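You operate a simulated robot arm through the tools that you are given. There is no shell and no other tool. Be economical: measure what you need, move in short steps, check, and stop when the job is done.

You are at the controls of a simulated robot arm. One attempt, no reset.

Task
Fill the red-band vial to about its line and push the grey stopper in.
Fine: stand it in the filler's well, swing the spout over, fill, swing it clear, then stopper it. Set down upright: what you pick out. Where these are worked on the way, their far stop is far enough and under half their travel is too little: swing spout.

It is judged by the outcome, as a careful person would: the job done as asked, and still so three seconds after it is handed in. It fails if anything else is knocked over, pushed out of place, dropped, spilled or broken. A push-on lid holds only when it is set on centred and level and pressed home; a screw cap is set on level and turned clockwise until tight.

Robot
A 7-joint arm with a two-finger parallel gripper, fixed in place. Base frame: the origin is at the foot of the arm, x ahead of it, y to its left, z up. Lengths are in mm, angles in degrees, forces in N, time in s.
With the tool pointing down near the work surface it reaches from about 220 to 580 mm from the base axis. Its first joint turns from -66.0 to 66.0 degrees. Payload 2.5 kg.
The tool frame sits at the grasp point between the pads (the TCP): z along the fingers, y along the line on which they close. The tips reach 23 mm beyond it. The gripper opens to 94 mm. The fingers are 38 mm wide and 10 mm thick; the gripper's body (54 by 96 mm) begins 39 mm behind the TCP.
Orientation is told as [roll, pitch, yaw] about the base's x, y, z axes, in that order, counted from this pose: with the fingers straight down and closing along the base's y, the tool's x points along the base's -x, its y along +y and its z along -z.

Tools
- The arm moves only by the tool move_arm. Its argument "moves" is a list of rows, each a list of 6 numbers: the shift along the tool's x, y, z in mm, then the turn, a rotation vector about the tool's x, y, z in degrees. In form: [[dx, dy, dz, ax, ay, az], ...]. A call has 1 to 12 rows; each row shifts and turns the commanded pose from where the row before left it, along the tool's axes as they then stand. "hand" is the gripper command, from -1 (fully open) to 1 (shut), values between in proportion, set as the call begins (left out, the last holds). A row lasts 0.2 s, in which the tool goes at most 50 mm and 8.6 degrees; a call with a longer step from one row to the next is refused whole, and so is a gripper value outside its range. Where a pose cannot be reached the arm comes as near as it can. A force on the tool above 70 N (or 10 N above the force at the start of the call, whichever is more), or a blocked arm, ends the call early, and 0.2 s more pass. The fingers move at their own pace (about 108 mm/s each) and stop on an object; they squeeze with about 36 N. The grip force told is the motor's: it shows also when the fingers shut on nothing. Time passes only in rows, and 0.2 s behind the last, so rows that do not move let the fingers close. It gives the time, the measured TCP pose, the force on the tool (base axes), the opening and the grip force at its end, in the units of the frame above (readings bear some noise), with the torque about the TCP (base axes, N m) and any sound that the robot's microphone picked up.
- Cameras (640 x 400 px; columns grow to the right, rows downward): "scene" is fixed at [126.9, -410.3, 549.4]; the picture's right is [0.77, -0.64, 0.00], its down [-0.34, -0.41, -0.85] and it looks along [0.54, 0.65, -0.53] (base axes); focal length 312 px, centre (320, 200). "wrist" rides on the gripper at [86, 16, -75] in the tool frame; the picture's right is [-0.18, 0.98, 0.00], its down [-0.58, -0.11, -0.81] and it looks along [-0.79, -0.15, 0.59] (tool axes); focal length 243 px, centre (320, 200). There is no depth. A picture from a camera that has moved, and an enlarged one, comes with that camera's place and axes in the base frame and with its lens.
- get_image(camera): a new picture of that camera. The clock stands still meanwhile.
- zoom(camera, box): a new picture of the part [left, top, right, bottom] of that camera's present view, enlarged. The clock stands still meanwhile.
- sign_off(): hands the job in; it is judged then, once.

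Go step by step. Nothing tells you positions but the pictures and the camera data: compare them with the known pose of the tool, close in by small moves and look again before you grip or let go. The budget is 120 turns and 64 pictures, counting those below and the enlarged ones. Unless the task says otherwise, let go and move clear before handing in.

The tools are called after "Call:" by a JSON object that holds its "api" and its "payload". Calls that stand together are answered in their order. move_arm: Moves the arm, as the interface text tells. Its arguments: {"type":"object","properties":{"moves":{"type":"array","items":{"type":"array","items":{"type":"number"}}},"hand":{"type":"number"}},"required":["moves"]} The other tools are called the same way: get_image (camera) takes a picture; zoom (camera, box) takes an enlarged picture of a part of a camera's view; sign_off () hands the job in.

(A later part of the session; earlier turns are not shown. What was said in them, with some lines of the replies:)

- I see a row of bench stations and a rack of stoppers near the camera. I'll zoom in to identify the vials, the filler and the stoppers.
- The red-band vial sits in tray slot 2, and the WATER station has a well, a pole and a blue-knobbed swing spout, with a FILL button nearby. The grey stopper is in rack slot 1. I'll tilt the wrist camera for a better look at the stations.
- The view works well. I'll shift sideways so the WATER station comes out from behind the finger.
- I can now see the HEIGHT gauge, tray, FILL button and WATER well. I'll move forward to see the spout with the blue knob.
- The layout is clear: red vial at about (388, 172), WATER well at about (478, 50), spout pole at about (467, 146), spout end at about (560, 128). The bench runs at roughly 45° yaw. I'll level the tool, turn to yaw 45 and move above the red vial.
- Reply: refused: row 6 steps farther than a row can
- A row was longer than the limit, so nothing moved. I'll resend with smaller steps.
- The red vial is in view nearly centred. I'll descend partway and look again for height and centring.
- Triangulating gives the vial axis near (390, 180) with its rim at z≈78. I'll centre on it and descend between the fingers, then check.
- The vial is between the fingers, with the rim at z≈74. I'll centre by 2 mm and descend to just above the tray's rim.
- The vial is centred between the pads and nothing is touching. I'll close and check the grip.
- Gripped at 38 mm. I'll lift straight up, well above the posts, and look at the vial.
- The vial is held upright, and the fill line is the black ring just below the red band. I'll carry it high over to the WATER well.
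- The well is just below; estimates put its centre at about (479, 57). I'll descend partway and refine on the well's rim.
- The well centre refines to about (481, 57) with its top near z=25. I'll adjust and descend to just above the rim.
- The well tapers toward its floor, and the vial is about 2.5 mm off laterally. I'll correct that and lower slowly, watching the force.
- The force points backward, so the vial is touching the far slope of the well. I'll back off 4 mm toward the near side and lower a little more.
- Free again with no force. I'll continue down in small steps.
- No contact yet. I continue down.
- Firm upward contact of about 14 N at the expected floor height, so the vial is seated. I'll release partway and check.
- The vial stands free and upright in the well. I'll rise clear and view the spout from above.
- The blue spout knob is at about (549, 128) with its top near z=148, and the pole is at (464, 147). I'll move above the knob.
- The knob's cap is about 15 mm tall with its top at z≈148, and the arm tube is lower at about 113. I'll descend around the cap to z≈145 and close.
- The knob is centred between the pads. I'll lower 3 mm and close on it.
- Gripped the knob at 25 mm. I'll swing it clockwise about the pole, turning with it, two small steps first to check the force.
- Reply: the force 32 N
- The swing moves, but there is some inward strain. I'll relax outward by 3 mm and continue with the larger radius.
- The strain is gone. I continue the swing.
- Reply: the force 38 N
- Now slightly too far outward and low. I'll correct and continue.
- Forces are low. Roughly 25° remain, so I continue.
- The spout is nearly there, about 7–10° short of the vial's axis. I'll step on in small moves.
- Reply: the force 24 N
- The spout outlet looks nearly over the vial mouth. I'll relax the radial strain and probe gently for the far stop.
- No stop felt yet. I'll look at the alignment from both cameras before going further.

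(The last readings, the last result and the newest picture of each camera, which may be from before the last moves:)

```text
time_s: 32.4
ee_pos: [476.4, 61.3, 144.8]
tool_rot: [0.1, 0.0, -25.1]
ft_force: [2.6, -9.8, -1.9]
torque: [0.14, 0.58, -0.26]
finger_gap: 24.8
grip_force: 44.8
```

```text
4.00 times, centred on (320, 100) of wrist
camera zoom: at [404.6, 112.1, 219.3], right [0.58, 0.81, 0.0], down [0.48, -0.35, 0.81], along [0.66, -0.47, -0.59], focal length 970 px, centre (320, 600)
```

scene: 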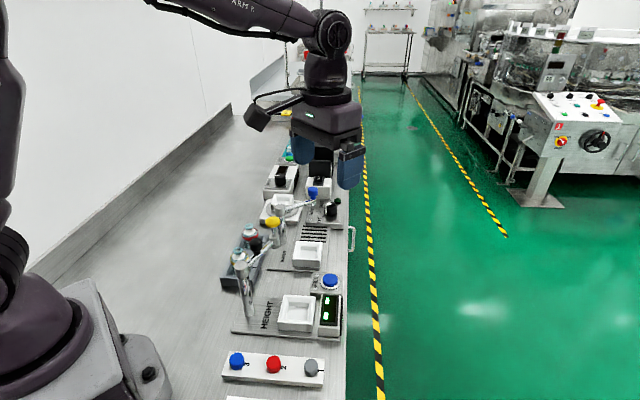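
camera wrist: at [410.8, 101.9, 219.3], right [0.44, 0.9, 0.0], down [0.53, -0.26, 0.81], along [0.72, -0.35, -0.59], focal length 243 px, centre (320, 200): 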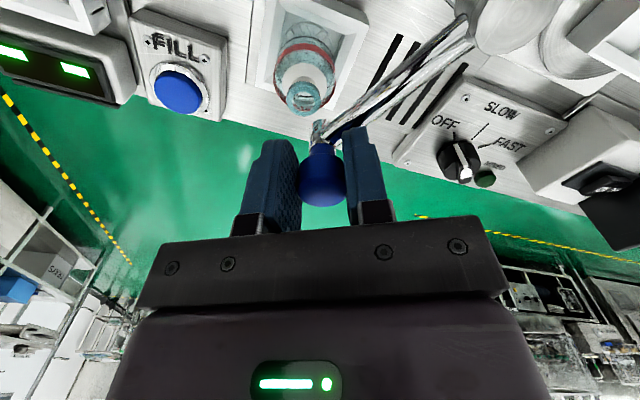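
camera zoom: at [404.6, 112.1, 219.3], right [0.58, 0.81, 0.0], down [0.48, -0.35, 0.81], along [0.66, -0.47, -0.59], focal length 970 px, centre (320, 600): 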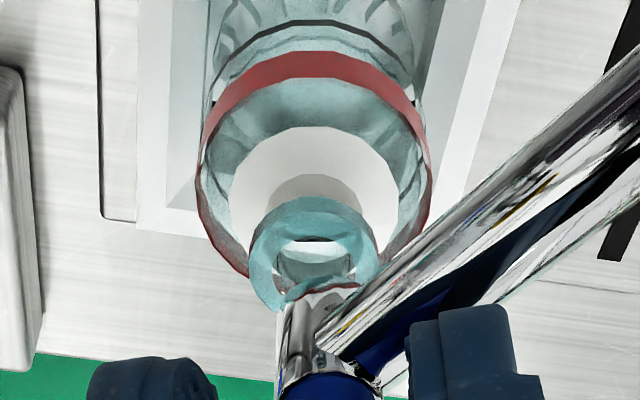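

Both views show the outlet over the mouth to within about 1 mm. I'll let go of the knob and rise clear.

Call:
{"api": "move_arm", "payload": {"moves": [[0, 0, 0, 0, 0, 0], [0, 0, 0, 0, 0, 0], [0, 0, -20, 0, 0, 0], [0, 0, -40, 0, 0, 0], [0, 0, -20, 0, 0, 0], [0, 0, 0, 0, 0, 0]], "hand": -0.2}}

Call:
{"api": "zoom", "payload": {"camera": "scene", "box": [270, 200, 350, 250]}}

Call:
{"api": "get_image", "payload": {"camera": "wrist"}}

```text
time_s: 33.8
ee_pos: [477.2, 59.4, 223.6]
tool_rot: [0.1, 0.0, -25.2]
ft_force: [-0.6, -0.8, -0.2]
torque: [0.02, -0.01, 0.03]
finger_gap: 56.3
grip_force: 0.0
```

```text
8.00 times, centred on (310, 225) of scene
camera zoom: at [126.9, -410.3, 549.4], right [0.77, -0.64, 0.0], down [-0.34, -0.41, -0.85], along [0.54, 0.65, -0.53], focal length 2500 px, centre (400, 0)
```

zoom: 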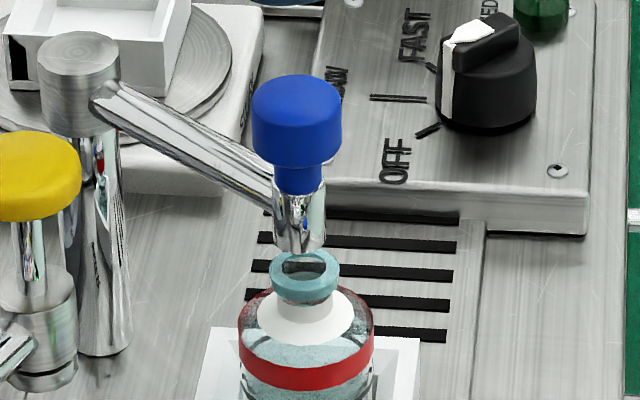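

```text
21 pictures are left
camera wrist: at [403.8, 110.5, 298.5], right [0.58, 0.81, 0.0], down [0.48, -0.35, 0.81], along [0.66, -0.47, -0.59], focal length 243 px, centre (320, 200)
```

wrist: 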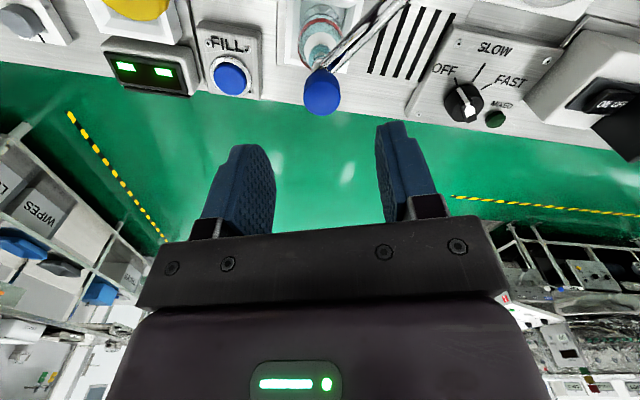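

The spout is released and still aligned. The FILL button is at about (456, -50); I'll turn to yaw 45, close the fingers and move above it at height.

Call:
{"api": "move_arm", "payload": {"moves": [[0, 0, -10, 0, 0, -7.8], [0, 0, 0, 0, 0, -7.8], [0, 0, 0, 0, 0, -7.8], [0, 0, 0, 0, 0, -7.8], [0, 0, 0, 0, 0, -7.8], [0, 0, 0, 0, 0, -7.8], [0, 0, 0, 0, 0, -7.8], [0, 0, 0, 0, 0, -7.8], [0, 0, 0, 0, 0, -7.8], [31, -21, 0, 0, 0, 0], [31, -21, 0, 0, 0, 0], [30, -20.7, 0, 0, 0, 0]], "hand": 1}}

Call:
{"api": "move_arm", "payload": {"moves": [[0, 0, 40, 0, 0, 0], [0, 0, 40, 0, 0, 0], [0, 0, 35, 0, 0, 0], [0, 0, 0, 0, 0, 0]]}}

Call:
{"api": "get_image", "payload": {"camera": "wrist"}}

```text
time_s: 36.4
ee_pos: [453.7, -52.3, 234.7]
tool_rot: [0.0, 0.0, 45.2]
ft_force: [-0.5, -0.5, -0.1]
torque: [0.0, 0.02, 0.02]
finger_gap: 0.0
grip_force: 36.3
```

```text
time_s: 37.4
ee_pos: [456.6, -50.3, 118.2]
tool_rot: [-0.1, -0.1, 45.1]
ft_force: [-0.1, 0.2, 0.2]
torque: [0.03, 0.01, 0.02]
finger_gap: 0.0
grip_force: 36.1
```

```text
20 pictures are left
camera wrist: at [384.4, -100.7, 191.9], right [-0.57, 0.82, 0.0], down [0.49, 0.33, 0.81], along [0.67, 0.46, -0.59], focal length 243 px, centre (320, 200)
```

wrist: 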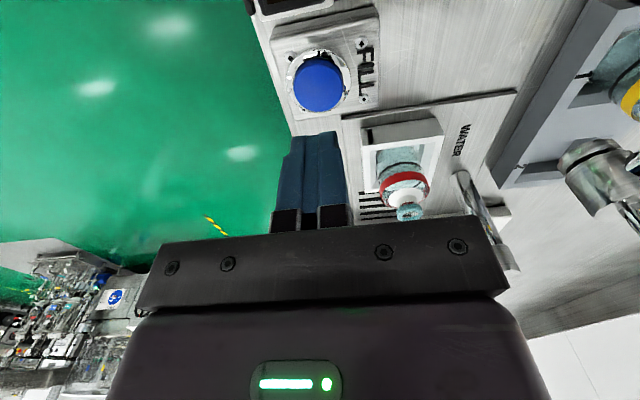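

I'm centred over the button. I'll descend close to it, then press in small steps.

Call:
{"api": "move_arm", "payload": {"moves": [[0.5, -0.8, 30, 0, 0, 0], [0, 0, 22, 0, 0, 0], [0, 0, 2, 0, 0, 0], [0, 0, 2, 0, 0, 0], [0, 0, 0, 0, 0, 0]]}}

Call:
{"api": "zoom", "payload": {"camera": "scene", "box": [270, 210, 382, 280]}}

```text
time_s: 38.6
ee_pos: [455.2, -50.6, 62.4]
tool_rot: [-0.1, -0.1, 45.2]
ft_force: [0.2, -0.2, -0.1]
torque: [0.0, 0.01, 0.0]
finger_gap: 0.1
grip_force: 35.5
```

```text
5.71 times, centred on (326, 245) of scene
camera zoom: at [126.9, -410.3, 549.4], right [0.77, -0.64, 0.0], down [-0.34, -0.41, -0.85], along [0.54, 0.65, -0.53], focal length 1786 px, centre (286, -57)
```

zoom: 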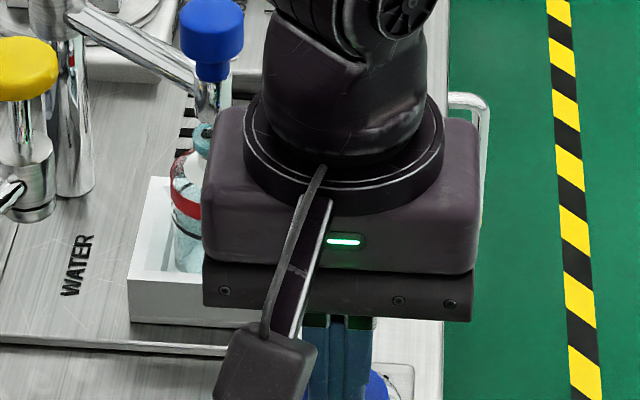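

The button lies right below, and the vial stays partly visible in both cameras. I press gently step by step.

Call:
{"api": "move_arm", "payload": {"moves": [[0, 0, 2, 0, 0, 0], [0, 0, 2, 0, 0, 0]]}}

Call:
{"api": "move_arm", "payload": {"moves": [[0, 0, 2, 0, 0, 0], [0, 0, 2, 0, 0, 0]]}}

```text
time_s: 39.2
ee_pos: [455.5, -50.7, 58.6]
tool_rot: [0.0, -0.1, 45.2]
ft_force: [-1.2, -0.9, 1.0]
torque: [-0.01, -0.01, 0.01]
finger_gap: 0.2
grip_force: 35.2
```

```text
time_s: 39.8
ee_pos: [456.6, -50.0, 54.1]
tool_rot: [0.0, 0.0, 45.1]
ft_force: [-3.7, 0.2, 6.6]
torque: [-0.03, 0.12, -0.02]
finger_gap: 0.2
grip_force: 36.3
heard: click
```

Clicked. I'll check right away whether it is filling.

Call:
{"api": "get_image", "payload": {"camera": "wrist"}}

```text
18 pictures are left
camera wrist: at [383.2, -100.0, 129.0], right [-0.57, 0.82, 0.0], down [0.49, 0.33, 0.81], along [0.66, 0.46, -0.59], focal length 243 px, centre (320, 200)
```

wrist: 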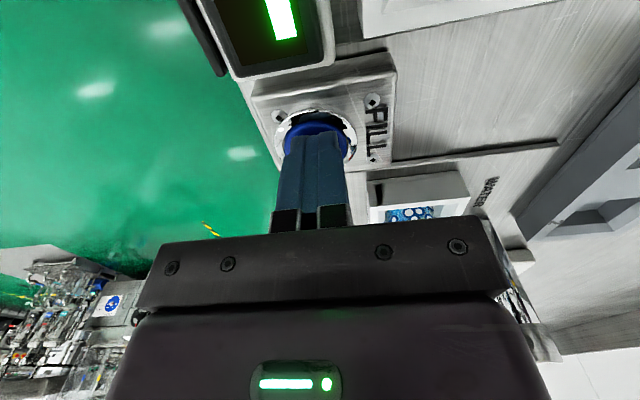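

Blue liquid has appeared in the vial. I'll hold briefly and check the level.

Call:
{"api": "move_arm", "payload": {"moves": [[0, 0, 0, 0, 0, 0]]}}

Call:
{"api": "zoom", "payload": {"camera": "scene", "box": [288, 225, 320, 265]}}

```text
time_s: 40.2
ee_pos: [456.8, -51.8, 54.5]
tool_rot: [-0.1, -0.2, 45.0]
ft_force: [-2.6, -1.5, 6.4]
torque: [-0.02, 0.13, -0.02]
finger_gap: 0.2
grip_force: 35.6
```

```text
10.00 times, centred on (304, 245) of scene
camera zoom: at [126.9, -410.3, 549.4], right [0.77, -0.64, 0.0], down [-0.34, -0.41, -0.85], along [0.54, 0.65, -0.53], focal length 3125 px, centre (480, -250)
```

zoom: 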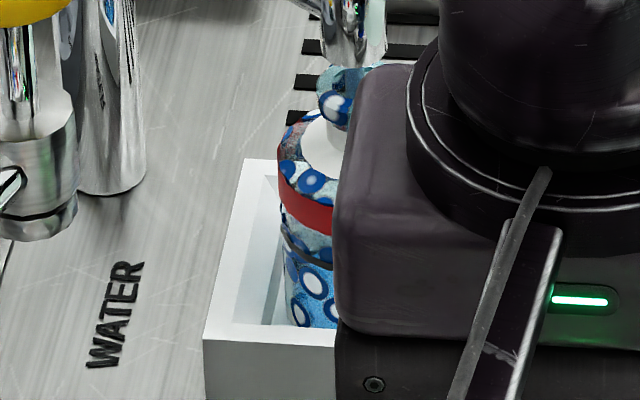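

The appearance is odd (blue droplets throughout the vial), so I'll release the button now and look clearly.

Call:
{"api": "move_arm", "payload": {"moves": [[0, 0, -20, 0, 0, 0], [0, 0, -50, 0, 0, 0]]}}

Call:
{"api": "zoom", "payload": {"camera": "wrist", "box": [340, 100, 500, 200]}}

```text
time_s: 40.8
ee_pos: [454.3, -51.8, 123.2]
tool_rot: [-0.1, 0.0, 45.1]
ft_force: [-0.4, -0.8, -0.5]
torque: [-0.01, -0.02, 0.01]
finger_gap: 0.0
grip_force: 36.2
```

```text
4.00 times, centred on (420, 150) of wrist
camera zoom: at [381.1, -100.2, 199.1], right [-0.57, 0.82, 0.0], down [0.49, 0.33, 0.81], along [0.66, 0.46, -0.59], focal length 970 px, centre (-80, 400)
```

zoom: 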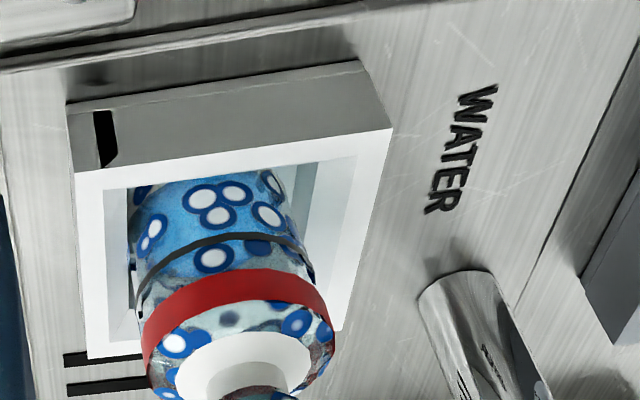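

The body looks blue up to around the line. I'll move the arm aside for an unobstructed view of the level.

Call:
{"api": "move_arm", "payload": {"moves": [[0, 0, -40, 0, 0, 0], [0, 0, -45, 0, 0, 0], [45, 0, -15, 0, 0, 0], [45, 0, 0, 0, 0, 0], [45, 0, 0, 0, 0, 0], [0, 0, 0, 0, 0, 0]]}}

Call:
{"api": "zoom", "payload": {"camera": "scene", "box": [282, 215, 338, 265]}}

```text
time_s: 42.2
ee_pos: [358.9, -144.9, 223.7]
tool_rot: [0.0, -0.1, 45.3]
ft_force: [-0.3, 0.5, -0.4]
torque: [-0.04, 0.02, -0.01]
finger_gap: 0.0
grip_force: 36.0
```

```text
8.00 times, centred on (310, 240) of scene
camera zoom: at [126.9, -410.3, 549.4], right [0.77, -0.64, 0.0], down [-0.34, -0.41, -0.85], along [0.54, 0.65, -0.53], focal length 2500 px, centre (400, -120)
```

zoom: 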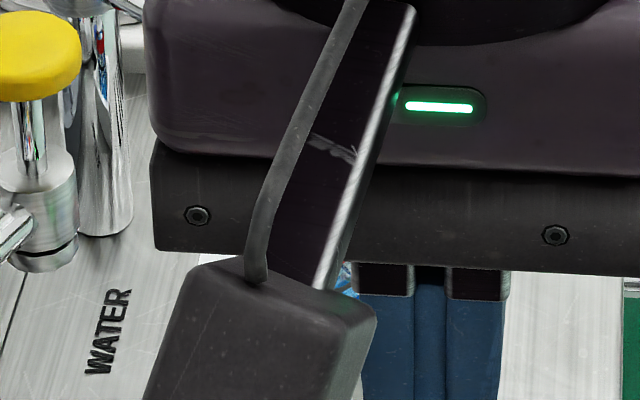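

The arm is in the line of sight. I'll shift it aside to the left.

Call:
{"api": "move_arm", "payload": {"moves": [[0, 45, 0, 0, 0, 0], [0, 45, 0, 0, 0, 0], [0, 45, 0, 0, 0, 0], [0, 0, 0, 0, 0, 0]]}}

Call:
{"api": "zoom", "payload": {"camera": "scene", "box": [282, 220, 338, 260]}}

```text
time_s: 43.2
ee_pos: [263.3, -50.1, 222.5]
tool_rot: [0.1, -0.1, 45.2]
ft_force: [-0.2, 0.4, -0.4]
torque: [-0.02, 0.03, -0.01]
finger_gap: 0.1
grip_force: 35.6
```

```text
10.00 times, centred on (310, 240) of scene
camera zoom: at [126.9, -410.3, 549.4], right [0.77, -0.64, 0.0], down [-0.34, -0.41, -0.85], along [0.54, 0.65, -0.53], focal length 3125 px, centre (420, -200)
```

zoom: 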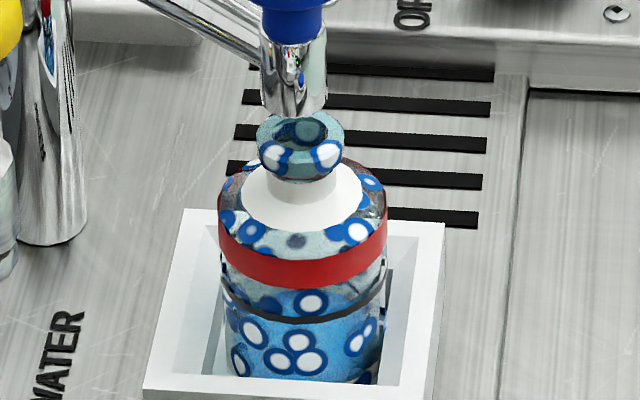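

No stream is running. I'll zoom in further to compare the level with the line.

Call:
{"api": "zoom", "payload": {"camera": "scene", "box": [300, 242, 324, 259]}}

```text
16.00 times, centred on (312, 250) of scene
camera zoom: at [126.9, -410.3, 549.4], right [0.77, -0.64, 0.0], down [-0.34, -0.41, -0.85], along [0.54, 0.65, -0.53], focal length 5000 px, centre (448, -608)
```

zoom: 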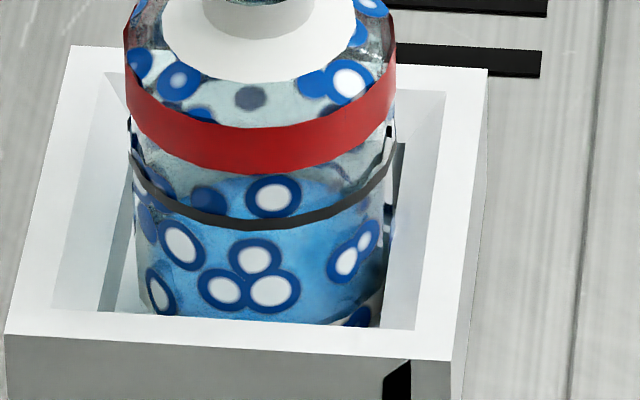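

The level appears to be below the line still, perhaps half the needed height. I'll return over the button and give a second, short press in one call.

Call:
{"api": "move_arm", "payload": {"moves": [[0, -45, 0, 0, 0, 0], [0, -45, 0, 0, 0, 0], [0, -45, 0, 0, 0, 0], [-45, 0, 0, 0, 0, 0], [-45, 0, 0, 0, 0, 0], [-45, 0, 0, 0, 0, 0], [0, 0, 50, 0, 0, 0], [0, 0, 50, 0, 0, 0], [0, 0, 40, 0, 0, 0], [0, 0, 0, 0, 0, 0]]}}

Call:
{"api": "move_arm", "payload": {"moves": [[0, 0, 20, 0, 0, 0], [0, 0, 4, 0, 0, 0], [0, 0, 6, 0, 0, 0], [0, 0, 0, 0, 0, 0], [0, 0, -20, 0, 0, 0], [0, 0, -50, 0, 0, 0]]}}

Call:
{"api": "zoom", "payload": {"camera": "wrist", "box": [340, 100, 500, 200]}}

```text
time_s: 45.4
ee_pos: [455.8, -51.0, 85.3]
tool_rot: [-0.1, -0.1, 45.2]
ft_force: [0.5, -0.8, -0.1]
torque: [0.02, 0.02, -0.02]
finger_gap: 0.1
grip_force: 36.3
```

```text
time_s: 46.8
ee_pos: [455.0, -48.1, 126.1]
tool_rot: [0.0, -0.1, 45.2]
ft_force: [-0.4, -0.4, 1.0]
torque: [0.0, 0.0, -0.02]
finger_gap: 0.2
grip_force: 35.9
heard: click
```

```text
4.00 times, centred on (420, 150) of wrist
camera zoom: at [381.5, -98.7, 201.8], right [-0.57, 0.82, 0.0], down [0.49, 0.33, 0.81], along [0.66, 0.46, -0.59], focal length 970 px, centre (-80, 400)
```

zoom: 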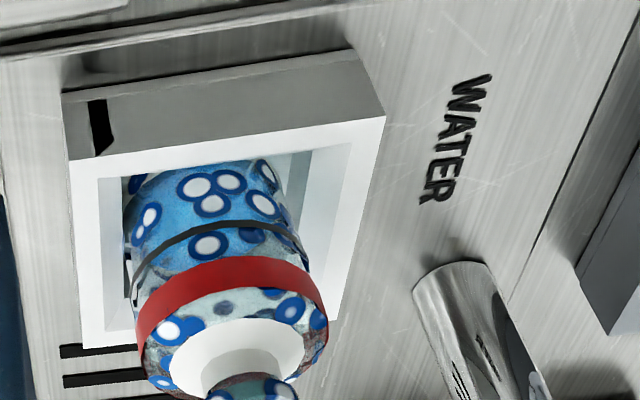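

I can't judge any change from this angle. I'll back off and tilt the camera for a near-level side view of the vial.

Call:
{"api": "move_arm", "payload": {"moves": [[0, 0, -35, 0, 0, 0], [45, 0, 0, 0, 0, 0], [45, 0, 0, 0, 0, 0], [45, 0, 0, 0, 0, 0], [0, 0, 30, 0, -7.5, 0], [0, 0, 25, 0, -7.5, 0], [0, 0, 0, 0, -7.5, 0], [0, 0, 0, 0, -7.5, 0], [0, 0, 0, 0, 0, 0]]}}

Call:
{"api": "zoom", "payload": {"camera": "wrist", "box": [340, 120, 500, 220]}}

```text
time_s: 48.8
ee_pos: [363.6, -142.5, 104.8]
tool_rot: [0.0, -30.2, 45.1]
ft_force: [0.2, -0.2, -0.4]
torque: [0.0, 0.0, -0.02]
finger_gap: 0.0
grip_force: 36.2
```

```text
4.00 times, centred on (420, 170) of wrist
camera zoom: at [272.7, -212.0, 125.7], right [-0.58, 0.81, 0.09], down [0.15, -0.01, 0.99], along [0.8, 0.59, -0.11], focal length 970 px, centre (-80, 320)
```

zoom: 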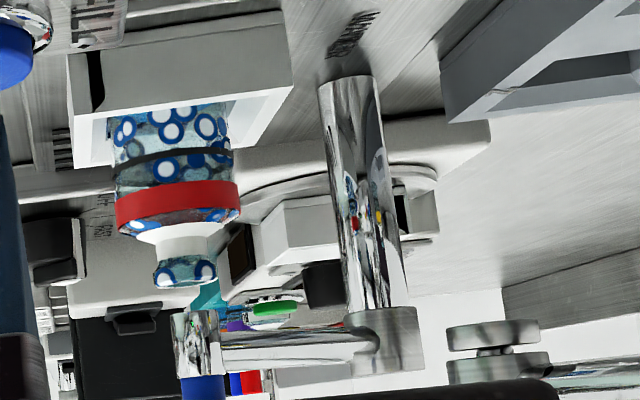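

A good side view (upside down). I'll zoom in tightly on the vial.

Call:
{"api": "zoom", "payload": {"camera": "wrist", "box": [364, 142, 404, 167]}}

```text
16.00 times, centred on (384, 154) of wrist
camera zoom: at [272.7, -212.0, 125.7], right [-0.58, 0.81, 0.09], down [0.15, -0.01, 0.99], along [0.8, 0.59, -0.11], focal length 3882 px, centre (-704, 928)
```

zoom: 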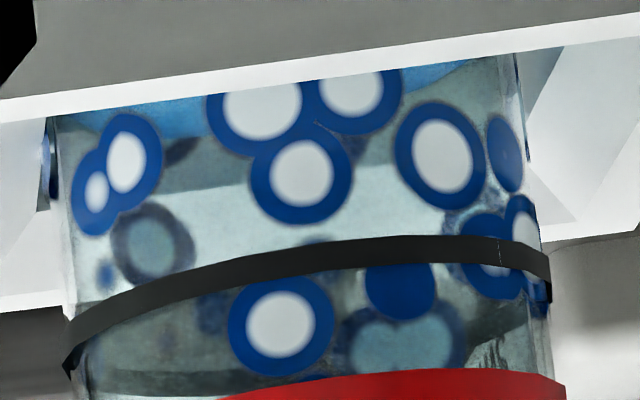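

The liquid's back edge shows about 18 mm below the line after roughly 1 s of total pressing, so about 2 s more is needed. I'll go back and hold about 1.3 s, then re-measure.

Call:
{"api": "move_arm", "payload": {"moves": [[0, 0, 0, 0, 7.5, 0], [0, 0, 0, 0, 7.5, 0], [0, 0, 0, 0, 7.5, 0], [0, 0, 0, 0, 7.5, 0], [0, 0, -30, 0, 0, 0], [0, 0, -25, 0, 0, 0], [-45, 0, 0, 0, 0, 0], [-45, 0, 0, 0, 0, 0], [-41.7, 0, 0, 0, 0, 0], [0, 0, 45, 0, 0, 0], [0, 0, 30, 0, 0, 0], [0, 0, 0, 0, 0, 0]]}}

```text
time_s: 51.4
ee_pos: [460.8, -50.7, 84.2]
tool_rot: [-0.2, -0.1, 45.2]
ft_force: [-0.4, 0.5, 0.0]
torque: [0.01, -0.03, 0.02]
finger_gap: 0.0
grip_force: 36.6
```

Call:
{"api": "move_arm", "payload": {"moves": [[2, 0, 20, 0, 0, 0], [0, 0, 4, 0, 0, 0], [0, 0, 6, 0, 0, 0], [0, 0, 0, 0, 0, 0], [0, 0, 0, 0, 0, 0], [0, 0, 0, 0, 0, 0], [0, 0, 0, 0, 0, 0], [0, 0, 0, 0, 0, 0], [0, 0, 0, 0, 0, 0], [0, 0, -20, 0, 0, 0], [0, 0, -50, 0, 0, 0]]}}

Call:
{"api": "move_arm", "payload": {"moves": [[0, 0, -35, 0, 0, 0], [45, 0, 0, 0, 0, 0], [45, 0, 0, 0, 0, 0], [45, 0, 0, 0, 0, 0], [0, 0, 30, 0, -7.5, 0], [0, 0, 25, 0, -7.5, 0], [0, 0, 0, 0, -7.5, 0], [0, 0, 0, 0, -7.5, 0], [0, 0, 0, 0, 0, 0]]}}

Call:
{"api": "zoom", "payload": {"camera": "wrist", "box": [360, 140, 408, 170]}}

```text
time_s: 53.8
ee_pos: [454.4, -52.2, 126.3]
tool_rot: [0.1, -0.1, 45.1]
ft_force: [0.7, 0.2, -0.2]
torque: [0.05, 0.0, 0.03]
finger_gap: 0.0
grip_force: 36.3
heard: click
```

```text
time_s: 55.8
ee_pos: [362.3, -146.4, 106.0]
tool_rot: [0.0, -30.2, 45.1]
ft_force: [0.7, 0.1, 0.0]
torque: [-0.03, -0.01, -0.05]
finger_gap: 0.1
grip_force: 36.2
```

```text
13.33 times, centred on (384, 155) of wrist
camera zoom: at [270.0, -212.9, 127.6], right [-0.58, 0.81, 0.09], down [0.15, -0.01, 0.99], along [0.8, 0.59, -0.11], focal length 3235 px, centre (-533, 800)
```

zoom: 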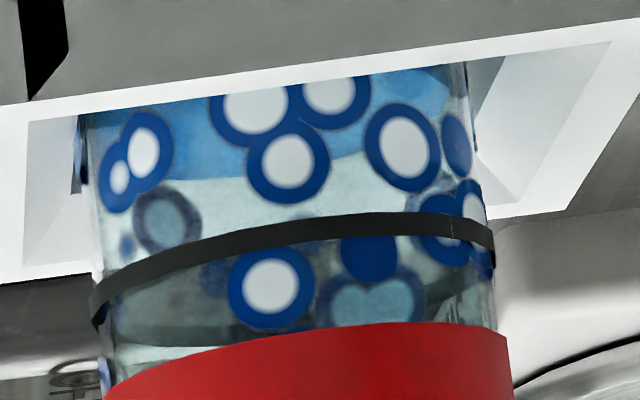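

The level rose about 4.8 mm in 1.3 s, so roughly 3.7 mm/s with about 15 mm to go (4 s). I'll press about 3.3 s, then re-check.

Call:
{"api": "move_arm", "payload": {"moves": [[0, 0, 0, 0, 7.5, 0], [0, 0, 0, 0, 7.5, 0], [0, 0, 0, 0, 7.5, 0], [0, 0, 0, 0, 7.5, 0], [0, 0, -30, 0, 0, 0], [0, 0, -25, 0, 0, 0], [-45, 0, 0, 0, 0, 0], [-45, 0, 0, 0, 0, 0], [-41.7, 0, 0, 0, 0, 0], [0, 0, 45, 0, 0, 0], [0, 0, 30, 0, 0, 0], [0, 0, 0, 0, 0, 0]]}}

Call:
{"api": "move_arm", "payload": {"moves": [[0, 0, 20, 0, 0, 0], [0, 0, 4, 0, 0, 0], [0, 0, 6, 0, 0, 0], [0, 0, 0, 0, 0, 0], [0, 0, 0, 0, 0, 0], [0, 0, 0, 0, 0, 0], [0, 0, 0, 0, 0, 0], [0, 0, 0, 0, 0, 0], [0, 0, 0, 0, 0, 0], [0, 0, 0, 0, 0, 0], [0, 0, 0, 0, 0, 0], [0, 0, 0, 0, 0, 0]]}}

Call:
{"api": "move_arm", "payload": {"moves": [[0, 0, 0, 0, 0, 0], [0, 0, 0, 0, 0, 0], [0, 0, 0, 0, 0, 0], [0, 0, 0, 0, 0, 0], [0, 0, 0, 0, 0, 0], [0, 0, 0, 0, 0, 0], [0, 0, -20, 0, 0, 0], [0, 0, -50, 0, 0, 0]]}}

Call:
{"api": "move_arm", "payload": {"moves": [[0, 0, -35, 0, 0, 0], [45, 0, 0, 0, 0, 0], [45, 0, 0, 0, 0, 0], [45, 0, 0, 0, 0, 0], [0, 0, 30, 0, -7.5, 0], [0, 0, 25, 0, -7.5, 0], [0, 0, 0, 0, -7.5, 0], [0, 0, 0, 0, -7.5, 0], [0, 0, 0, 0, 0, 0]]}}

Call:
{"api": "zoom", "payload": {"camera": "wrist", "box": [360, 140, 408, 170]}}

```text
time_s: 58.4
ee_pos: [456.6, -55.6, 85.7]
tool_rot: [0.0, -0.1, 45.0]
ft_force: [0.6, -0.1, 0.2]
torque: [-0.01, 0.04, -0.04]
finger_gap: 0.0
grip_force: 36.3
```

```text
time_s: 61.0
ee_pos: [455.7, -53.5, 55.3]
tool_rot: [0.0, -0.1, 45.2]
ft_force: [1.5, -0.5, 3.7]
torque: [-0.05, 0.01, 0.03]
finger_gap: 0.1
grip_force: 36.0
heard: click
```

```text
time_s: 62.8
ee_pos: [453.5, -52.7, 125.8]
tool_rot: [0.1, -0.1, 45.1]
ft_force: [-0.1, -0.1, -0.1]
torque: [0.01, -0.01, 0.0]
finger_gap: 0.0
grip_force: 35.9
```

```text
time_s: 64.8
ee_pos: [360.7, -146.9, 105.7]
tool_rot: [0.0, -30.2, 45.1]
ft_force: [-0.1, 0.2, -0.4]
torque: [-0.05, 0.02, 0.02]
finger_gap: 0.2
grip_force: 36.9
```

```text
13.33 times, centred on (384, 155) of wrist
camera zoom: at [269.3, -214.3, 127.1], right [-0.58, 0.81, 0.09], down [0.15, -0.01, 0.99], along [0.8, 0.59, -0.11], focal length 3235 px, centre (-533, 800)
```

zoom: 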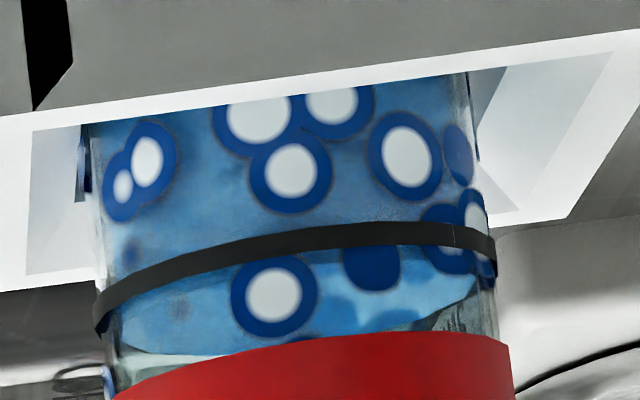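

The surface now meets the line closely, so filling is done. Next I'll untilt, rise, open the fingers and return toward the spout knob.

Call:
{"api": "move_arm", "payload": {"moves": [[0, 0, 0, 0, 7.5, 0], [0, 0, 0, 0, 7.5, 0], [0, 0, 0, 0, 7.5, 0], [0, 0, 0, 0, 7.5, 0], [0, 0, -40, 0, 0, 0], [0, 0, -40, 0, 0, 0], [0, 0, -40, 0, 0, 0], [0, 0, 0, 0, 0, 8], [0, 0, 0, 0, 0, 8], [0, 0, 0, 0, 0, 8], [0, 0, 0, 0, 0, 8], [0, 0, 0, 0, 0, 8]], "hand": -0.2}}

Call:
{"api": "move_arm", "payload": {"moves": [[0, 0, 0, 0, 0, 8], [0, 0, 0, 0, 0, 8], [0, 0, 0, 0, 0, 7], [0, 0, 0, 0, 0, 7.2], [0, 0, 0, 0, 0, 0]]}}

```text
time_s: 67.4
ee_pos: [362.1, -145.4, 226.3]
tool_rot: [0.0, -0.1, 5.0]
ft_force: [0.4, 0.7, -0.2]
torque: [0.01, 0.01, 0.0]
finger_gap: 56.1
grip_force: 0.1
```

```text
time_s: 68.6
ee_pos: [361.1, -145.1, 223.8]
tool_rot: [0.0, -0.2, -25.3]
ft_force: [0.3, 0.2, 0.0]
torque: [-0.02, 0.0, 0.02]
finger_gap: 56.4
grip_force: 0.1
```

Call:
{"api": "move_arm", "payload": {"moves": [[-3, 39.1, 0, 0, 0, 0], [-3, 39.1, 0, 0, 0, 0], [-3, 39.1, 0, 0, 0, 0], [-3, 39.1, 0, 0, 0, 0], [-3, 39.1, 0, 0, 0, 0], [-2.8, 39.1, 0, 0, 0, 0], [0, 0, 30, 0, 0, 0], [0, 0, 0, 0, 0, 0]]}}

Call:
{"api": "get_image", "payload": {"camera": "wrist"}}

```text
time_s: 70.4
ee_pos: [473.9, 60.6, 195.7]
tool_rot: [0.2, -0.1, -25.0]
ft_force: [-1.1, -0.1, -0.5]
torque: [-0.02, -0.02, 0.02]
finger_gap: 56.4
grip_force: 0.0
```

```text
7 pictures are left
camera wrist: at [402.8, 112.4, 270.3], right [0.58, 0.81, 0.0], down [0.48, -0.35, 0.81], along [0.66, -0.47, -0.59], focal length 243 px, centre (320, 200)
```

wrist: 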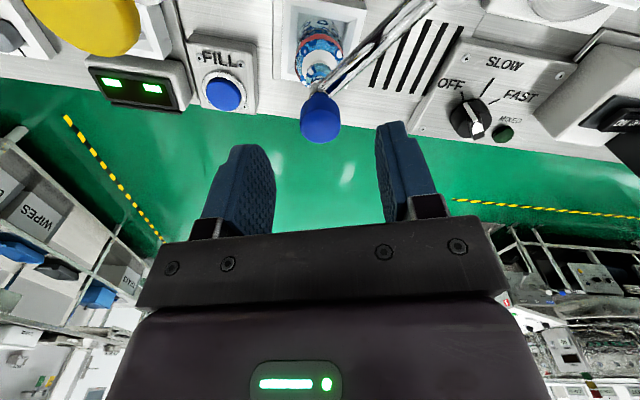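

The knob is centred below. I'll descend, grip it and swing back the way it came.

Call:
{"api": "move_arm", "payload": {"moves": [[-1.6, 0.8, 25, 0, 0, 0], [0, 0, 18, 0, 0, 0], [0, 0, 8, 0, 0, 0], [0, 0, 0, 0, 0, 0]]}}

Call:
{"api": "move_arm", "payload": {"moves": [[0, 0, 0, 0, 0, 0], [0, 0, 0, 0, 0, 0], [0, 0, 0, 0, 0, 0]], "hand": 1}}

```text
time_s: 71.4
ee_pos: [477.3, 60.6, 144.1]
tool_rot: [0.2, 0.0, -25.1]
ft_force: [-0.1, 0.0, 0.7]
torque: [-0.01, -0.01, -0.01]
finger_gap: 56.1
grip_force: 0.0
```

```text
time_s: 72.2
ee_pos: [478.6, 59.6, 143.9]
tool_rot: [0.0, -0.1, -25.2]
ft_force: [3.4, -7.5, -3.4]
torque: [0.07, 0.21, -0.24]
finger_gap: 25.3
grip_force: 45.1
```

Gripped. Swinging counter-clockwise in stages, watching the force.

Call:
{"api": "move_arm", "payload": {"moves": [[-7.9, 4.8, 0, 0, 0, -6], [-7.4, 5.5, 0, 0, 0, -6], [-7.4, 5.5, 0, 0, 0, -6], [0, 0, 0, 0, 0, 0]]}}

```text
time_s: 73.2
ee_pos: [504.9, 67.7, 144.4]
tool_rot: [-0.1, -0.1, -7.0]
ft_force: [6.9, -12.0, -1.8]
torque: [-0.04, 0.57, -0.08]
finger_gap: 25.2
grip_force: 44.9
```

Call:
{"api": "move_arm", "payload": {"moves": [[-8.0, 4.6, 0, 0, 0, -6], [-7.4, 5.5, 0, 0, 0, -6], [-7.4, 5.5, 0, 0, 0, -6], [0, 0, 0, 0, 0, 0]]}}

```text
time_s: 74.2
ee_pos: [528.4, 83.4, 143.7]
tool_rot: [0.0, -0.3, 11.0]
ft_force: [13.1, -7.1, -2.9]
torque: [-0.02, 0.67, -0.41]
finger_gap: 25.1
grip_force: 44.6
```

Call:
{"api": "move_arm", "payload": {"moves": [[-8.0, 4.5, 0, 0, 0, -6], [-7.4, 5.5, 0, 0, 0, -6], [-7.4, 5.5, 0, 0, 0, -6], [0, 0, 0, 0, 0, 0]]}}

```text
time_s: 75.2
ee_pos: [545.0, 105.8, 144.6]
tool_rot: [0.1, -0.3, 29.1]
ft_force: [12.3, 1.2, -2.0]
torque: [-0.02, -0.06, -0.54]
finger_gap: 25.2
grip_force: 45.1
```

Call:
{"api": "move_arm", "payload": {"moves": [[-8.0, 4.5, 0, 0, 0, -6], [-7.4, 5.5, 0, 0, 0, -6], [-2.5, 1.8, 0, 0, 0, -2], [0, 0, 0, 0, 0, 0]]}}

```text
time_s: 76.2
ee_pos: [554.1, 125.5, 143.8]
tool_rot: [0.1, 0.0, 43.1]
ft_force: [-1.4, 6.8, 2.6]
torque: [0.61, -0.74, -0.38]
finger_gap: 25.2
grip_force: 45.0
```

The spout is back at its original position. I'll release, rise and travel to above the grey stopper near (302, -170).

Call:
{"api": "move_arm", "payload": {"moves": [[0, 0, 0, 0, 0, 0], [0, 0, 0, 0, 0, 0], [0, 0, -20, 0, 0, 0], [0, 0, -40, 0, 0, 0], [0, 0, -30, 0, 0, -1.9], [0, 0, 0, 0, 0, 0]], "hand": -0.2}}

Call:
{"api": "move_arm", "payload": {"moves": [[43, -3.5, 0, 0, 0, 0], [43, -3.5, 0, 0, 0, 0], [43, -3.5, 0, 0, 0, 0], [43, -3.5, 0, 0, 0, 0], [43, -3.5, 0, 0, 0, 0], [43, -3.5, 0, 0, 0, 0], [43, -3.5, 0, 0, 0, 0], [43, -3.5, 0, 0, 0, 0], [42, -3.5, 0, 0, 0, 0], [0, 0, 45, 0, 0, 0], [0, 0, 45, 0, 0, 0], [0, 0, 0, 0, 0, 0]]}}

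Call:
{"api": "get_image", "payload": {"camera": "wrist"}}

```text
time_s: 77.6
ee_pos: [554.1, 123.0, 232.9]
tool_rot: [0.0, -0.1, 45.0]
ft_force: [-0.7, 0.0, -0.1]
torque: [-0.02, -0.01, 0.02]
finger_gap: 56.6
grip_force: 0.0
```

```text
time_s: 80.2
ee_pos: [300.1, -172.1, 148.2]
tool_rot: [0.0, -0.1, 44.8]
ft_force: [-0.3, 0.5, 0.1]
torque: [0.01, 0.0, 0.0]
finger_gap: 56.4
grip_force: 0.0
```

```text
6 pictures are left
camera wrist: at [227.0, -220.7, 224.2], right [-0.56, 0.83, 0.0], down [0.49, 0.33, 0.81], along [0.67, 0.45, -0.59], focal length 243 px, centre (320, 200)
```

wrist: 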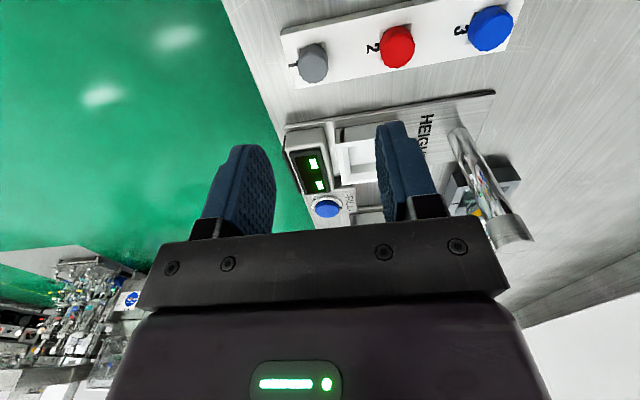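

The grey stopper triangulates to about (305, -172), top at z≈30, about 20 mm across. I'll centre and descend to just above it, then look once more.

Call:
{"api": "move_arm", "payload": {"moves": [[-4.3, -4.0, 30, 0, 0, 0], [0, 0, 30, 0, 0, 0], [0, 0, 18, 0, 0, 0], [0, 0, 0, 0, 0, 0]]}}

Call:
{"api": "get_image", "payload": {"camera": "wrist"}}

```text
time_s: 81.2
ee_pos: [309.1, -172.0, 67.4]
tool_rot: [0.0, 0.0, 44.8]
ft_force: [0.0, -1.4, -0.5]
torque: [0.01, 0.0, 0.0]
finger_gap: 56.5
grip_force: 0.1
```

```text
5 pictures are left
camera wrist: at [235.2, -220.9, 142.6], right [-0.56, 0.83, 0.0], down [0.49, 0.33, 0.81], along [0.67, 0.45, -0.59], focal length 243 px, centre (320, 200)
```

wrist: 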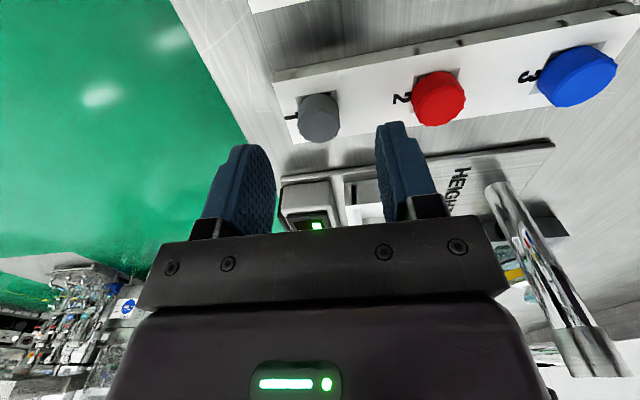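

The stopper is laterally centred, with a head of about 14 mm and its top near z≈25. I'll descend with the tips just above the rack, watching force, and close.

Call:
{"api": "move_arm", "payload": {"moves": [[0.5, 0, 15, 0, 0, 0], [0, 0, 10, 0, 0, 0], [0, 0, 4, 0, 0, 0], [0, 0, 1.5, 0, 0, 0], [0, 0, 0, 0, 0, 0]]}}

Call:
{"api": "zoom", "payload": {"camera": "scene", "box": [270, 325, 350, 385]}}

```text
time_s: 82.4
ee_pos: [306.5, -172.2, 38.1]
tool_rot: [-0.1, 0.0, 44.9]
ft_force: [-2.9, 0.8, 31.4]
torque: [0.42, 1.13, 0.01]
finger_gap: 57.3
grip_force: 1.0
```

```text
6.67 times, centred on (310, 355) of scene
camera zoom: at [126.8, -410.3, 549.4], right [0.77, -0.64, 0.0], down [-0.34, -0.41, -0.85], along [0.54, 0.65, -0.53], focal length 2083 px, centre (387, -833)
```

zoom: 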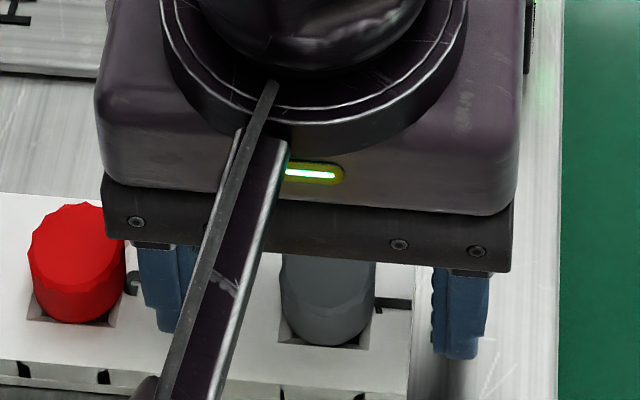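

One fingertip touched the rack top (z≈15). I'll raise 5 mm, adjust slightly, and close on the upper part of the stopper head.

Call:
{"api": "move_arm", "payload": {"moves": [[0, 0, -5.5, 0, 0, 0], [1.5, -1.5, 0, 0, 0, 0], [0, 0, 0, 0, 0, 0]]}}

Call:
{"api": "move_arm", "payload": {"moves": [[0, 0, 0, 0, 0, 0], [0, 0, 0, 0, 0, 0], [0, 0, 0, 0, 0, 0]], "hand": 1}}

```text
time_s: 83.2
ee_pos: [307.9, -173.2, 40.4]
tool_rot: [-0.1, -0.2, 44.7]
ft_force: [-0.3, -0.6, 0.0]
torque: [0.03, -0.01, 0.03]
finger_gap: 56.6
grip_force: 0.1
```

```text
time_s: 84.0
ee_pos: [307.6, -172.7, 41.0]
tool_rot: [0.2, -0.1, 44.8]
ft_force: [-0.3, 0.5, 0.2]
torque: [0.03, -0.01, 0.0]
finger_gap: 18.1
grip_force: 36.1
```

The stopper is gripped at 18 mm. I'll lift it and carry it high to above the vial at about (481, 56).

Call:
{"api": "move_arm", "payload": {"moves": [[0, 0, -20, 0, 0, 0], [0, 0, -45, 0, 0, 0], [0, 0, -45, 0, 0, 0], [0, 0, -45, 0, 0, 0], [0, 0, -30, 0, 0, 0], [-40.6, 5.6, 0, 0, 0, 0], [-40.6, 5.6, 0, 0, 0, 0], [-40.6, 5.6, 0, 0, 0, 0], [-40.6, 5.6, 0, 0, 0, 0], [-40.6, 5.6, 0, 0, 0, 0], [-40.6, 5.6, 0, 0, 0, 0], [-40.9, 5.5, 0, 0, 0, 0]]}}

Call:
{"api": "move_arm", "payload": {"moves": [[0, 0, 40, 0, 0, 0], [0, 0, 40, 0, 0, 0], [0, 0, 22, 0, 0, 0], [0, 0, 0, 0, 0, 0], [0, 0, 0, 0, 0, 0]]}}

```text
time_s: 86.6
ee_pos: [481.0, 56.8, 224.5]
tool_rot: [0.0, -0.1, 44.8]
ft_force: [1.0, -0.4, 0.0]
torque: [0.0, 0.04, 0.0]
finger_gap: 18.1
grip_force: 36.6
```

```text
time_s: 87.8
ee_pos: [482.7, 54.6, 124.2]
tool_rot: [0.0, -0.1, 44.8]
ft_force: [-0.6, 0.7, -0.5]
torque: [-0.03, -0.02, 0.01]
finger_gap: 18.1
grip_force: 35.9
```

I'm hovering with the stopper about 10 mm above the mouth. I'll check the alignment from the wrist camera.

Call:
{"api": "zoom", "payload": {"camera": "wrist", "box": [240, 90, 400, 190]}}

```text
4.00 times, centred on (320, 140) of wrist
camera zoom: at [409.5, 6.1, 198.9], right [-0.56, 0.83, 0.0], down [0.49, 0.33, 0.81], along [0.67, 0.45, -0.59], focal length 970 px, centre (320, 440)
```

zoom: 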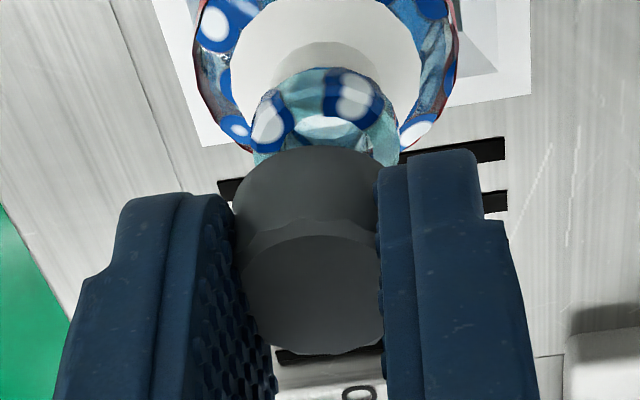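

Fore-aft alignment looks good; laterally the stopper is about 2 mm off. I'll correct that and lower 8 mm.

Call:
{"api": "move_arm", "payload": {"moves": [[-0.3, 1.9, 4, 0, 0, 0], [0, 0, 4, 0, 0, 0], [0, 0, 0, 0, 0, 0], [0, 0, 0, 0, 0, 0]]}}

Call:
{"api": "zoom", "payload": {"camera": "wrist", "box": [270, 100, 366, 160]}}

```text
time_s: 88.8
ee_pos: [481.8, 56.6, 114.4]
tool_rot: [-0.1, -0.1, 44.8]
ft_force: [-0.7, -0.9, 0.0]
torque: [0.01, -0.02, 0.03]
finger_gap: 18.2
grip_force: 36.4
```

```text
6.67 times, centred on (318, 130) of wrist
camera zoom: at [408.7, 7.3, 190.3], right [-0.56, 0.83, 0.0], down [0.49, 0.33, 0.81], along [0.67, 0.45, -0.59], focal length 1618 px, centre (333, 667)
```

zoom: 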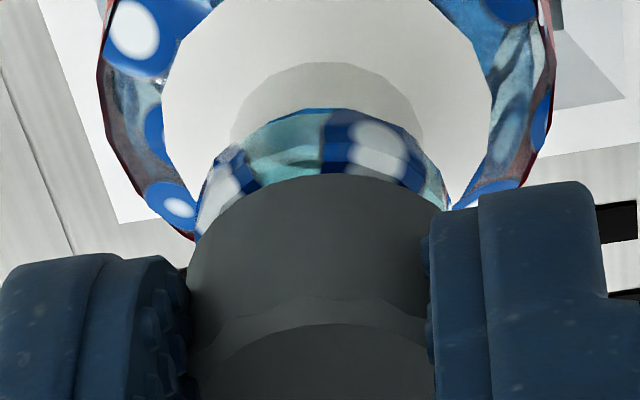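

Nearly aligned; about 1 mm more lateral correction is needed. Then I'll lower slowly, watching the forces.

Call:
{"api": "move_arm", "payload": {"moves": [[0.5, 1.1, 1, 0, 0, 0], [0, 0, 1.5, 0, 0, 0], [0, 0, 1.5, 0, 0, 0], [0, 0, 0, 0, 0, 0]]}}

```text
time_s: 89.8
ee_pos: [481.0, 58.4, 112.0]
tool_rot: [-0.1, -0.2, 44.8]
ft_force: [-1.2, -0.3, 7.6]
torque: [0.02, 0.09, 0.03]
finger_gap: 18.0
grip_force: 36.3
```

Gentle upward contact with hardly any side force. I'll press on in 1 mm steps.

Call:
{"api": "move_arm", "payload": {"moves": [[0, 0, 1, 0, 0, 0], [0, 0, 1, 0, 0, 0], [0, 0, 0, 0, 0, 0]]}}

```text
time_s: 90.6
ee_pos: [480.6, 57.2, 112.3]
tool_rot: [-0.1, -0.3, 44.9]
ft_force: [-1.2, 2.4, 18.4]
torque: [0.15, 0.09, 0.03]
finger_gap: 17.8
grip_force: 36.1
```

There's resistance without descent, so I'll spend one picture from the scene camera, which shows the lateral alignment best.

Call:
{"api": "zoom", "payload": {"camera": "scene", "box": [282, 205, 338, 240]}}

```text
11.43 times, centred on (310, 222) of scene
camera zoom: at [126.8, -410.3, 549.4], right [0.77, -0.64, 0.0], down [-0.34, -0.41, -0.85], along [0.54, 0.65, -0.53], focal length 3571 px, centre (434, -57)
```

zoom: 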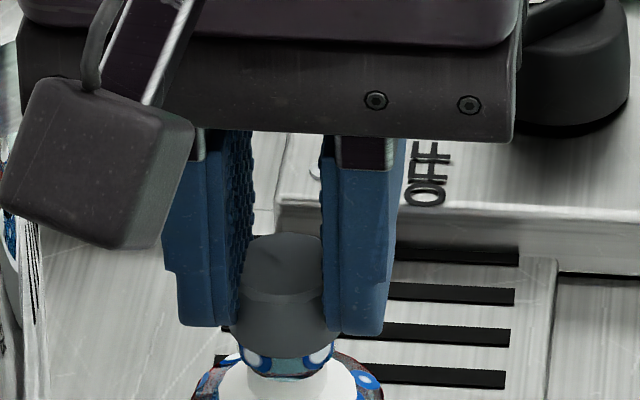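

The stopper's skirt is centred over the rim laterally (within 0.5 mm). I'll now press harder in small steps.

Call:
{"api": "move_arm", "payload": {"moves": [[0, 0, 1, 0, 0, 0], [0, 0, 1, 0, 0, 0], [0, 0, 1, 0, 0, 0], [0, 0, 0, 0, 0, 0]]}}

```text
time_s: 91.6
ee_pos: [482.3, 57.6, 110.3]
tool_rot: [-0.2, -0.4, 44.8]
ft_force: [-4.4, -0.8, 36.6]
torque: [-0.01, 0.17, 0.02]
finger_gap: 18.1
grip_force: 35.7
```

Call:
{"api": "move_arm", "payload": {"moves": [[0, 0, 1, 0, 0, 0], [0, 0, 1, 0, 0, 0], [0, 0, 1, 0, 0, 0], [0, 0, 0, 0, 0, 0]]}}

```text
time_s: 92.6
ee_pos: [485.2, 56.3, 109.2]
tool_rot: [-0.6, -0.6, 44.9]
ft_force: [-6.1, -3.2, 51.1]
torque: [0.08, 0.33, 0.01]
finger_gap: 18.4
grip_force: 36.5
```

Mostly axial load with a slight rearward push. I'll ease off, shift 1 mm back, level and press again.

Call:
{"api": "move_arm", "payload": {"moves": [[0, 0, -4, 0, 0, 0], [1.2, 0, 0, 0, 0, 0], [0, 0, 2, 0, 0, 0], [0, 0, 2, 0, 0, 0], [0, 0, 0, 0, 0, 0]]}}

```text
time_s: 93.8
ee_pos: [482.9, 56.6, 108.7]
tool_rot: [-0.5, -0.4, 44.9]
ft_force: [-1.0, 3.5, 39.9]
torque: [0.24, 0.14, -0.01]
finger_gap: 17.9
grip_force: 36.1
```

Call:
{"api": "move_arm", "payload": {"moves": [[0, 0.6, 1, 0, 0, 0], [0, 0, 1.5, 0, 0, 0], [0, 0, 1.5, 0, 0, 0], [0, 0, 0, 0, 0, 0]]}}

```text
time_s: 94.8
ee_pos: [483.8, 56.2, 106.9]
tool_rot: [-0.5, -0.8, 44.8]
ft_force: [-8.9, 2.9, 59.2]
torque: [0.23, 0.5, -0.03]
finger_gap: 19.2
grip_force: 36.1
```

The pads are starting to slip on the stopper's flare. I'll ease the load, release, and press home from above with closed fingertips instead.

Call:
{"api": "move_arm", "payload": {"moves": [[0, 0, -6, 0, 0, 0], [0, 0, 0, 0, 0, 0]]}}

Call:
{"api": "move_arm", "payload": {"moves": [[0, 0, 0, 0, 0, 0], [0, 0, 0, 0, 0, 0], [0, 0, -15, 0, 0, 0], [0, 0, -30, 0, 0, 0], [0, 0, -20, 0, 0, 0], [0, 0, 0, 0, 0, 0]], "hand": 0.2}}

```text
time_s: 95.4
ee_pos: [479.4, 55.7, 107.4]
tool_rot: [-0.2, -0.3, 44.8]
ft_force: [5.8, 2.9, 22.3]
torque: [0.16, -0.3, -0.02]
finger_gap: 20.0
grip_force: 36.0
```

```text
time_s: 96.8
ee_pos: [475.6, 56.0, 170.1]
tool_rot: [0.0, -0.2, 44.7]
ft_force: [0.9, 0.4, 1.0]
torque: [-0.03, -0.01, -0.01]
finger_gap: 37.7
grip_force: 0.0
```

Released and clear. I'll close the fingers and come down on the stopper's top, pressing gradually.

Call:
{"api": "move_arm", "payload": {"moves": [[-1.5, 0, 0, 0, 0, 0], [0, 0, 0, 0, 0, 0], [0, 0, 25, 0, 0, 0], [0, 0, 15, 0, 0, 0], [0, 0, 4, 0, 0, 0], [0, 0, 2, 0, 0, 0], [0, 0, 0, 0, 0, 0]], "hand": 1}}

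```text
time_s: 98.4
ee_pos: [480.2, 57.2, 125.1]
tool_rot: [0.0, -0.1, 44.9]
ft_force: [0.2, -0.4, -1.1]
torque: [0.0, 0.01, 0.03]
finger_gap: 0.1
grip_force: 36.0
```

Call:
{"api": "move_arm", "payload": {"moves": [[0, 0, 2, 0, 0, 0], [0, 0, 2, 0, 0, 0], [0, 0, 2, 0, 0, 0], [0, 0, 0, 0, 0, 0]]}}

```text
time_s: 99.4
ee_pos: [481.9, 56.7, 120.6]
tool_rot: [-0.3, -0.3, 44.9]
ft_force: [-3.0, -2.5, 30.5]
torque: [-0.09, 0.2, 0.01]
finger_gap: 0.1
grip_force: 36.0
```

Call:
{"api": "move_arm", "payload": {"moves": [[0, 0, 1, 0, 0, 0], [0, 0, 1, 0, 0, 0], [0, 0, 1, 0, 0, 0], [0, 0, 0, 0, 0, 0]]}}

```text
time_s: 100.4
ee_pos: [484.1, 55.6, 121.9]
tool_rot: [-0.6, -0.6, 44.8]
ft_force: [-7.7, -8.4, 53.5]
torque: [-0.39, 0.47, 0.0]
finger_gap: 0.0
grip_force: 36.0
```

The load is centred about 6 mm rearward, so the stopper's back side is probably higher. I'll unload and use my last picture to see how it sits.

Call:
{"api": "move_arm", "payload": {"moves": [[0, 0, -10, 0, 0, 0], [0, 0, -40, 0, 0, 0], [0, 0, -20, 0, 0, 0], [0, 0, 0, 0, 0, 0]]}}

Call:
{"api": "zoom", "payload": {"camera": "wrist", "box": [260, 10, 388, 90]}}

```text
time_s: 101.4
ee_pos: [478.6, 56.8, 185.3]
tool_rot: [0.0, -0.1, 44.8]
ft_force: [0.6, -0.7, -0.3]
torque: [-0.02, 0.01, 0.03]
finger_gap: 0.0
grip_force: 36.1
```

```text
5.00 times, centred on (324, 50) of wrist
camera zoom: at [405.3, 8.3, 260.6], right [-0.56, 0.83, 0.0], down [0.49, 0.33, 0.81], along [0.67, 0.45, -0.59], focal length 1213 px, centre (300, 950)
```

zoom: 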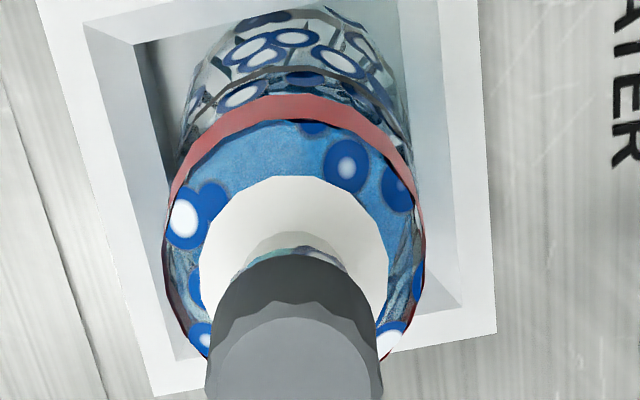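

The stopper sits centred and looks level, with its skirt nearly covering the rim. The tool pitches slightly under load, so I'll pre-compensate the tilt and press harder.

Call:
{"api": "move_arm", "payload": {"moves": [[1, 0, 30, 0, 0.8, 0], [0, 0, 25, 0, 0, 0], [0, 0, 5, 0, 0, 0], [0, 0, 3, 0, 0, 0], [0.4, 0, 2, 0, 0, 0], [0, 0, 0, 0, 0, 0]]}}

```text
time_s: 102.8
ee_pos: [479.8, 55.9, 122.9]
tool_rot: [-0.1, 0.6, 44.8]
ft_force: [-1.3, 1.0, 10.1]
torque: [0.04, 0.01, 0.01]
finger_gap: 0.1
grip_force: 35.8
```

Call:
{"api": "move_arm", "payload": {"moves": [[0.4, 0, 2, 0, 0, 0], [0.4, 0, 2, 0, 0, 0], [0.4, 0, 2, 0, 0, 0], [0, 0, 0, 0, 0, 0]]}}

```text
time_s: 103.8
ee_pos: [481.5, 54.7, 121.0]
tool_rot: [-0.5, 0.1, 44.8]
ft_force: [-7.1, 0.4, 60.5]
torque: [0.23, 0.2, 0.03]
finger_gap: 0.1
grip_force: 36.3
```

Call:
{"api": "move_arm", "payload": {"moves": [[0.3, 0, 1, 0, 0, 0], [0.3, 0, 1, 0, 0, 0], [0, 0, 0, 0, 0, 0], [0, 0, 0, 0, 0, 0]]}}

```text
time_s: 104.8
ee_pos: [482.4, 54.5, 120.9]
tool_rot: [-0.9, -0.2, 44.8]
ft_force: [-6.2, 3.7, 62.7]
torque: [0.05, 0.23, 0.03]
finger_gap: 0.0
grip_force: 35.7
```

Call:
{"api": "move_arm", "payload": {"moves": [[0.2, 0, 1.5, 0, 0, 0], [0.2, 0, 1.5, 0, 0, 0], [0, 0, 0, 0, 0, 0]]}}

```text
time_s: 105.3
ee_pos: [483.5, 55.1, 122.3]
tool_rot: [-0.9, -0.3, 44.8]
ft_force: [-3.6, -0.1, 14.1]
torque: [-0.04, 0.13, 0.01]
finger_gap: 0.0
grip_force: 35.9
stopped in row 2: the force on the tool passed its limit at 81 N (the readings are from after the stop); the commanded pose is now the measured one
```

Pressing from above up to 81 N gave no further movement, so the stopper's flange is bottomed on the rim. I'll raise straight up and clear.

Call:
{"api": "move_arm", "payload": {"moves": [[0, 0, -10, 0, 0, 0], [0, 0, -40, 0, 0, 0], [0, 0, -45, 0, 0, 0], [30, 0, -20, 0, 0, 0], [0, 0, 0, 0, 0, 0], [0, 0, 0, 0, 0, 0]]}}

```text
time_s: 106.7
ee_pos: [457.2, 35.4, 236.7]
tool_rot: [-0.9, -0.2, 44.8]
ft_force: [0.0, -0.5, -0.2]
torque: [-0.01, -0.03, 0.01]
finger_gap: 0.0
grip_force: 35.9
```

The arm is clear. The vial stands in the well filled to about its line, the spout is swung clear, and the stopper is pressed on, so I'll hand it in.

Call:
{"api": "sign_off", "payload": {}}

```text
The job is handed in.
```

I handed the job in with the red-band vial standing upright in the filler's well, filled to about its line. The spout is back at its starting position and the grey stopper is pressed on.

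- **Stopper seating:** I couldn't confirm it with a picture after the last press. In my last picture it looked centred and level. It didn't move under a final press of about 81 N, so I judged it fully in. I heard no click.
- **Fill level:** the last side view showed the surface close to the line.
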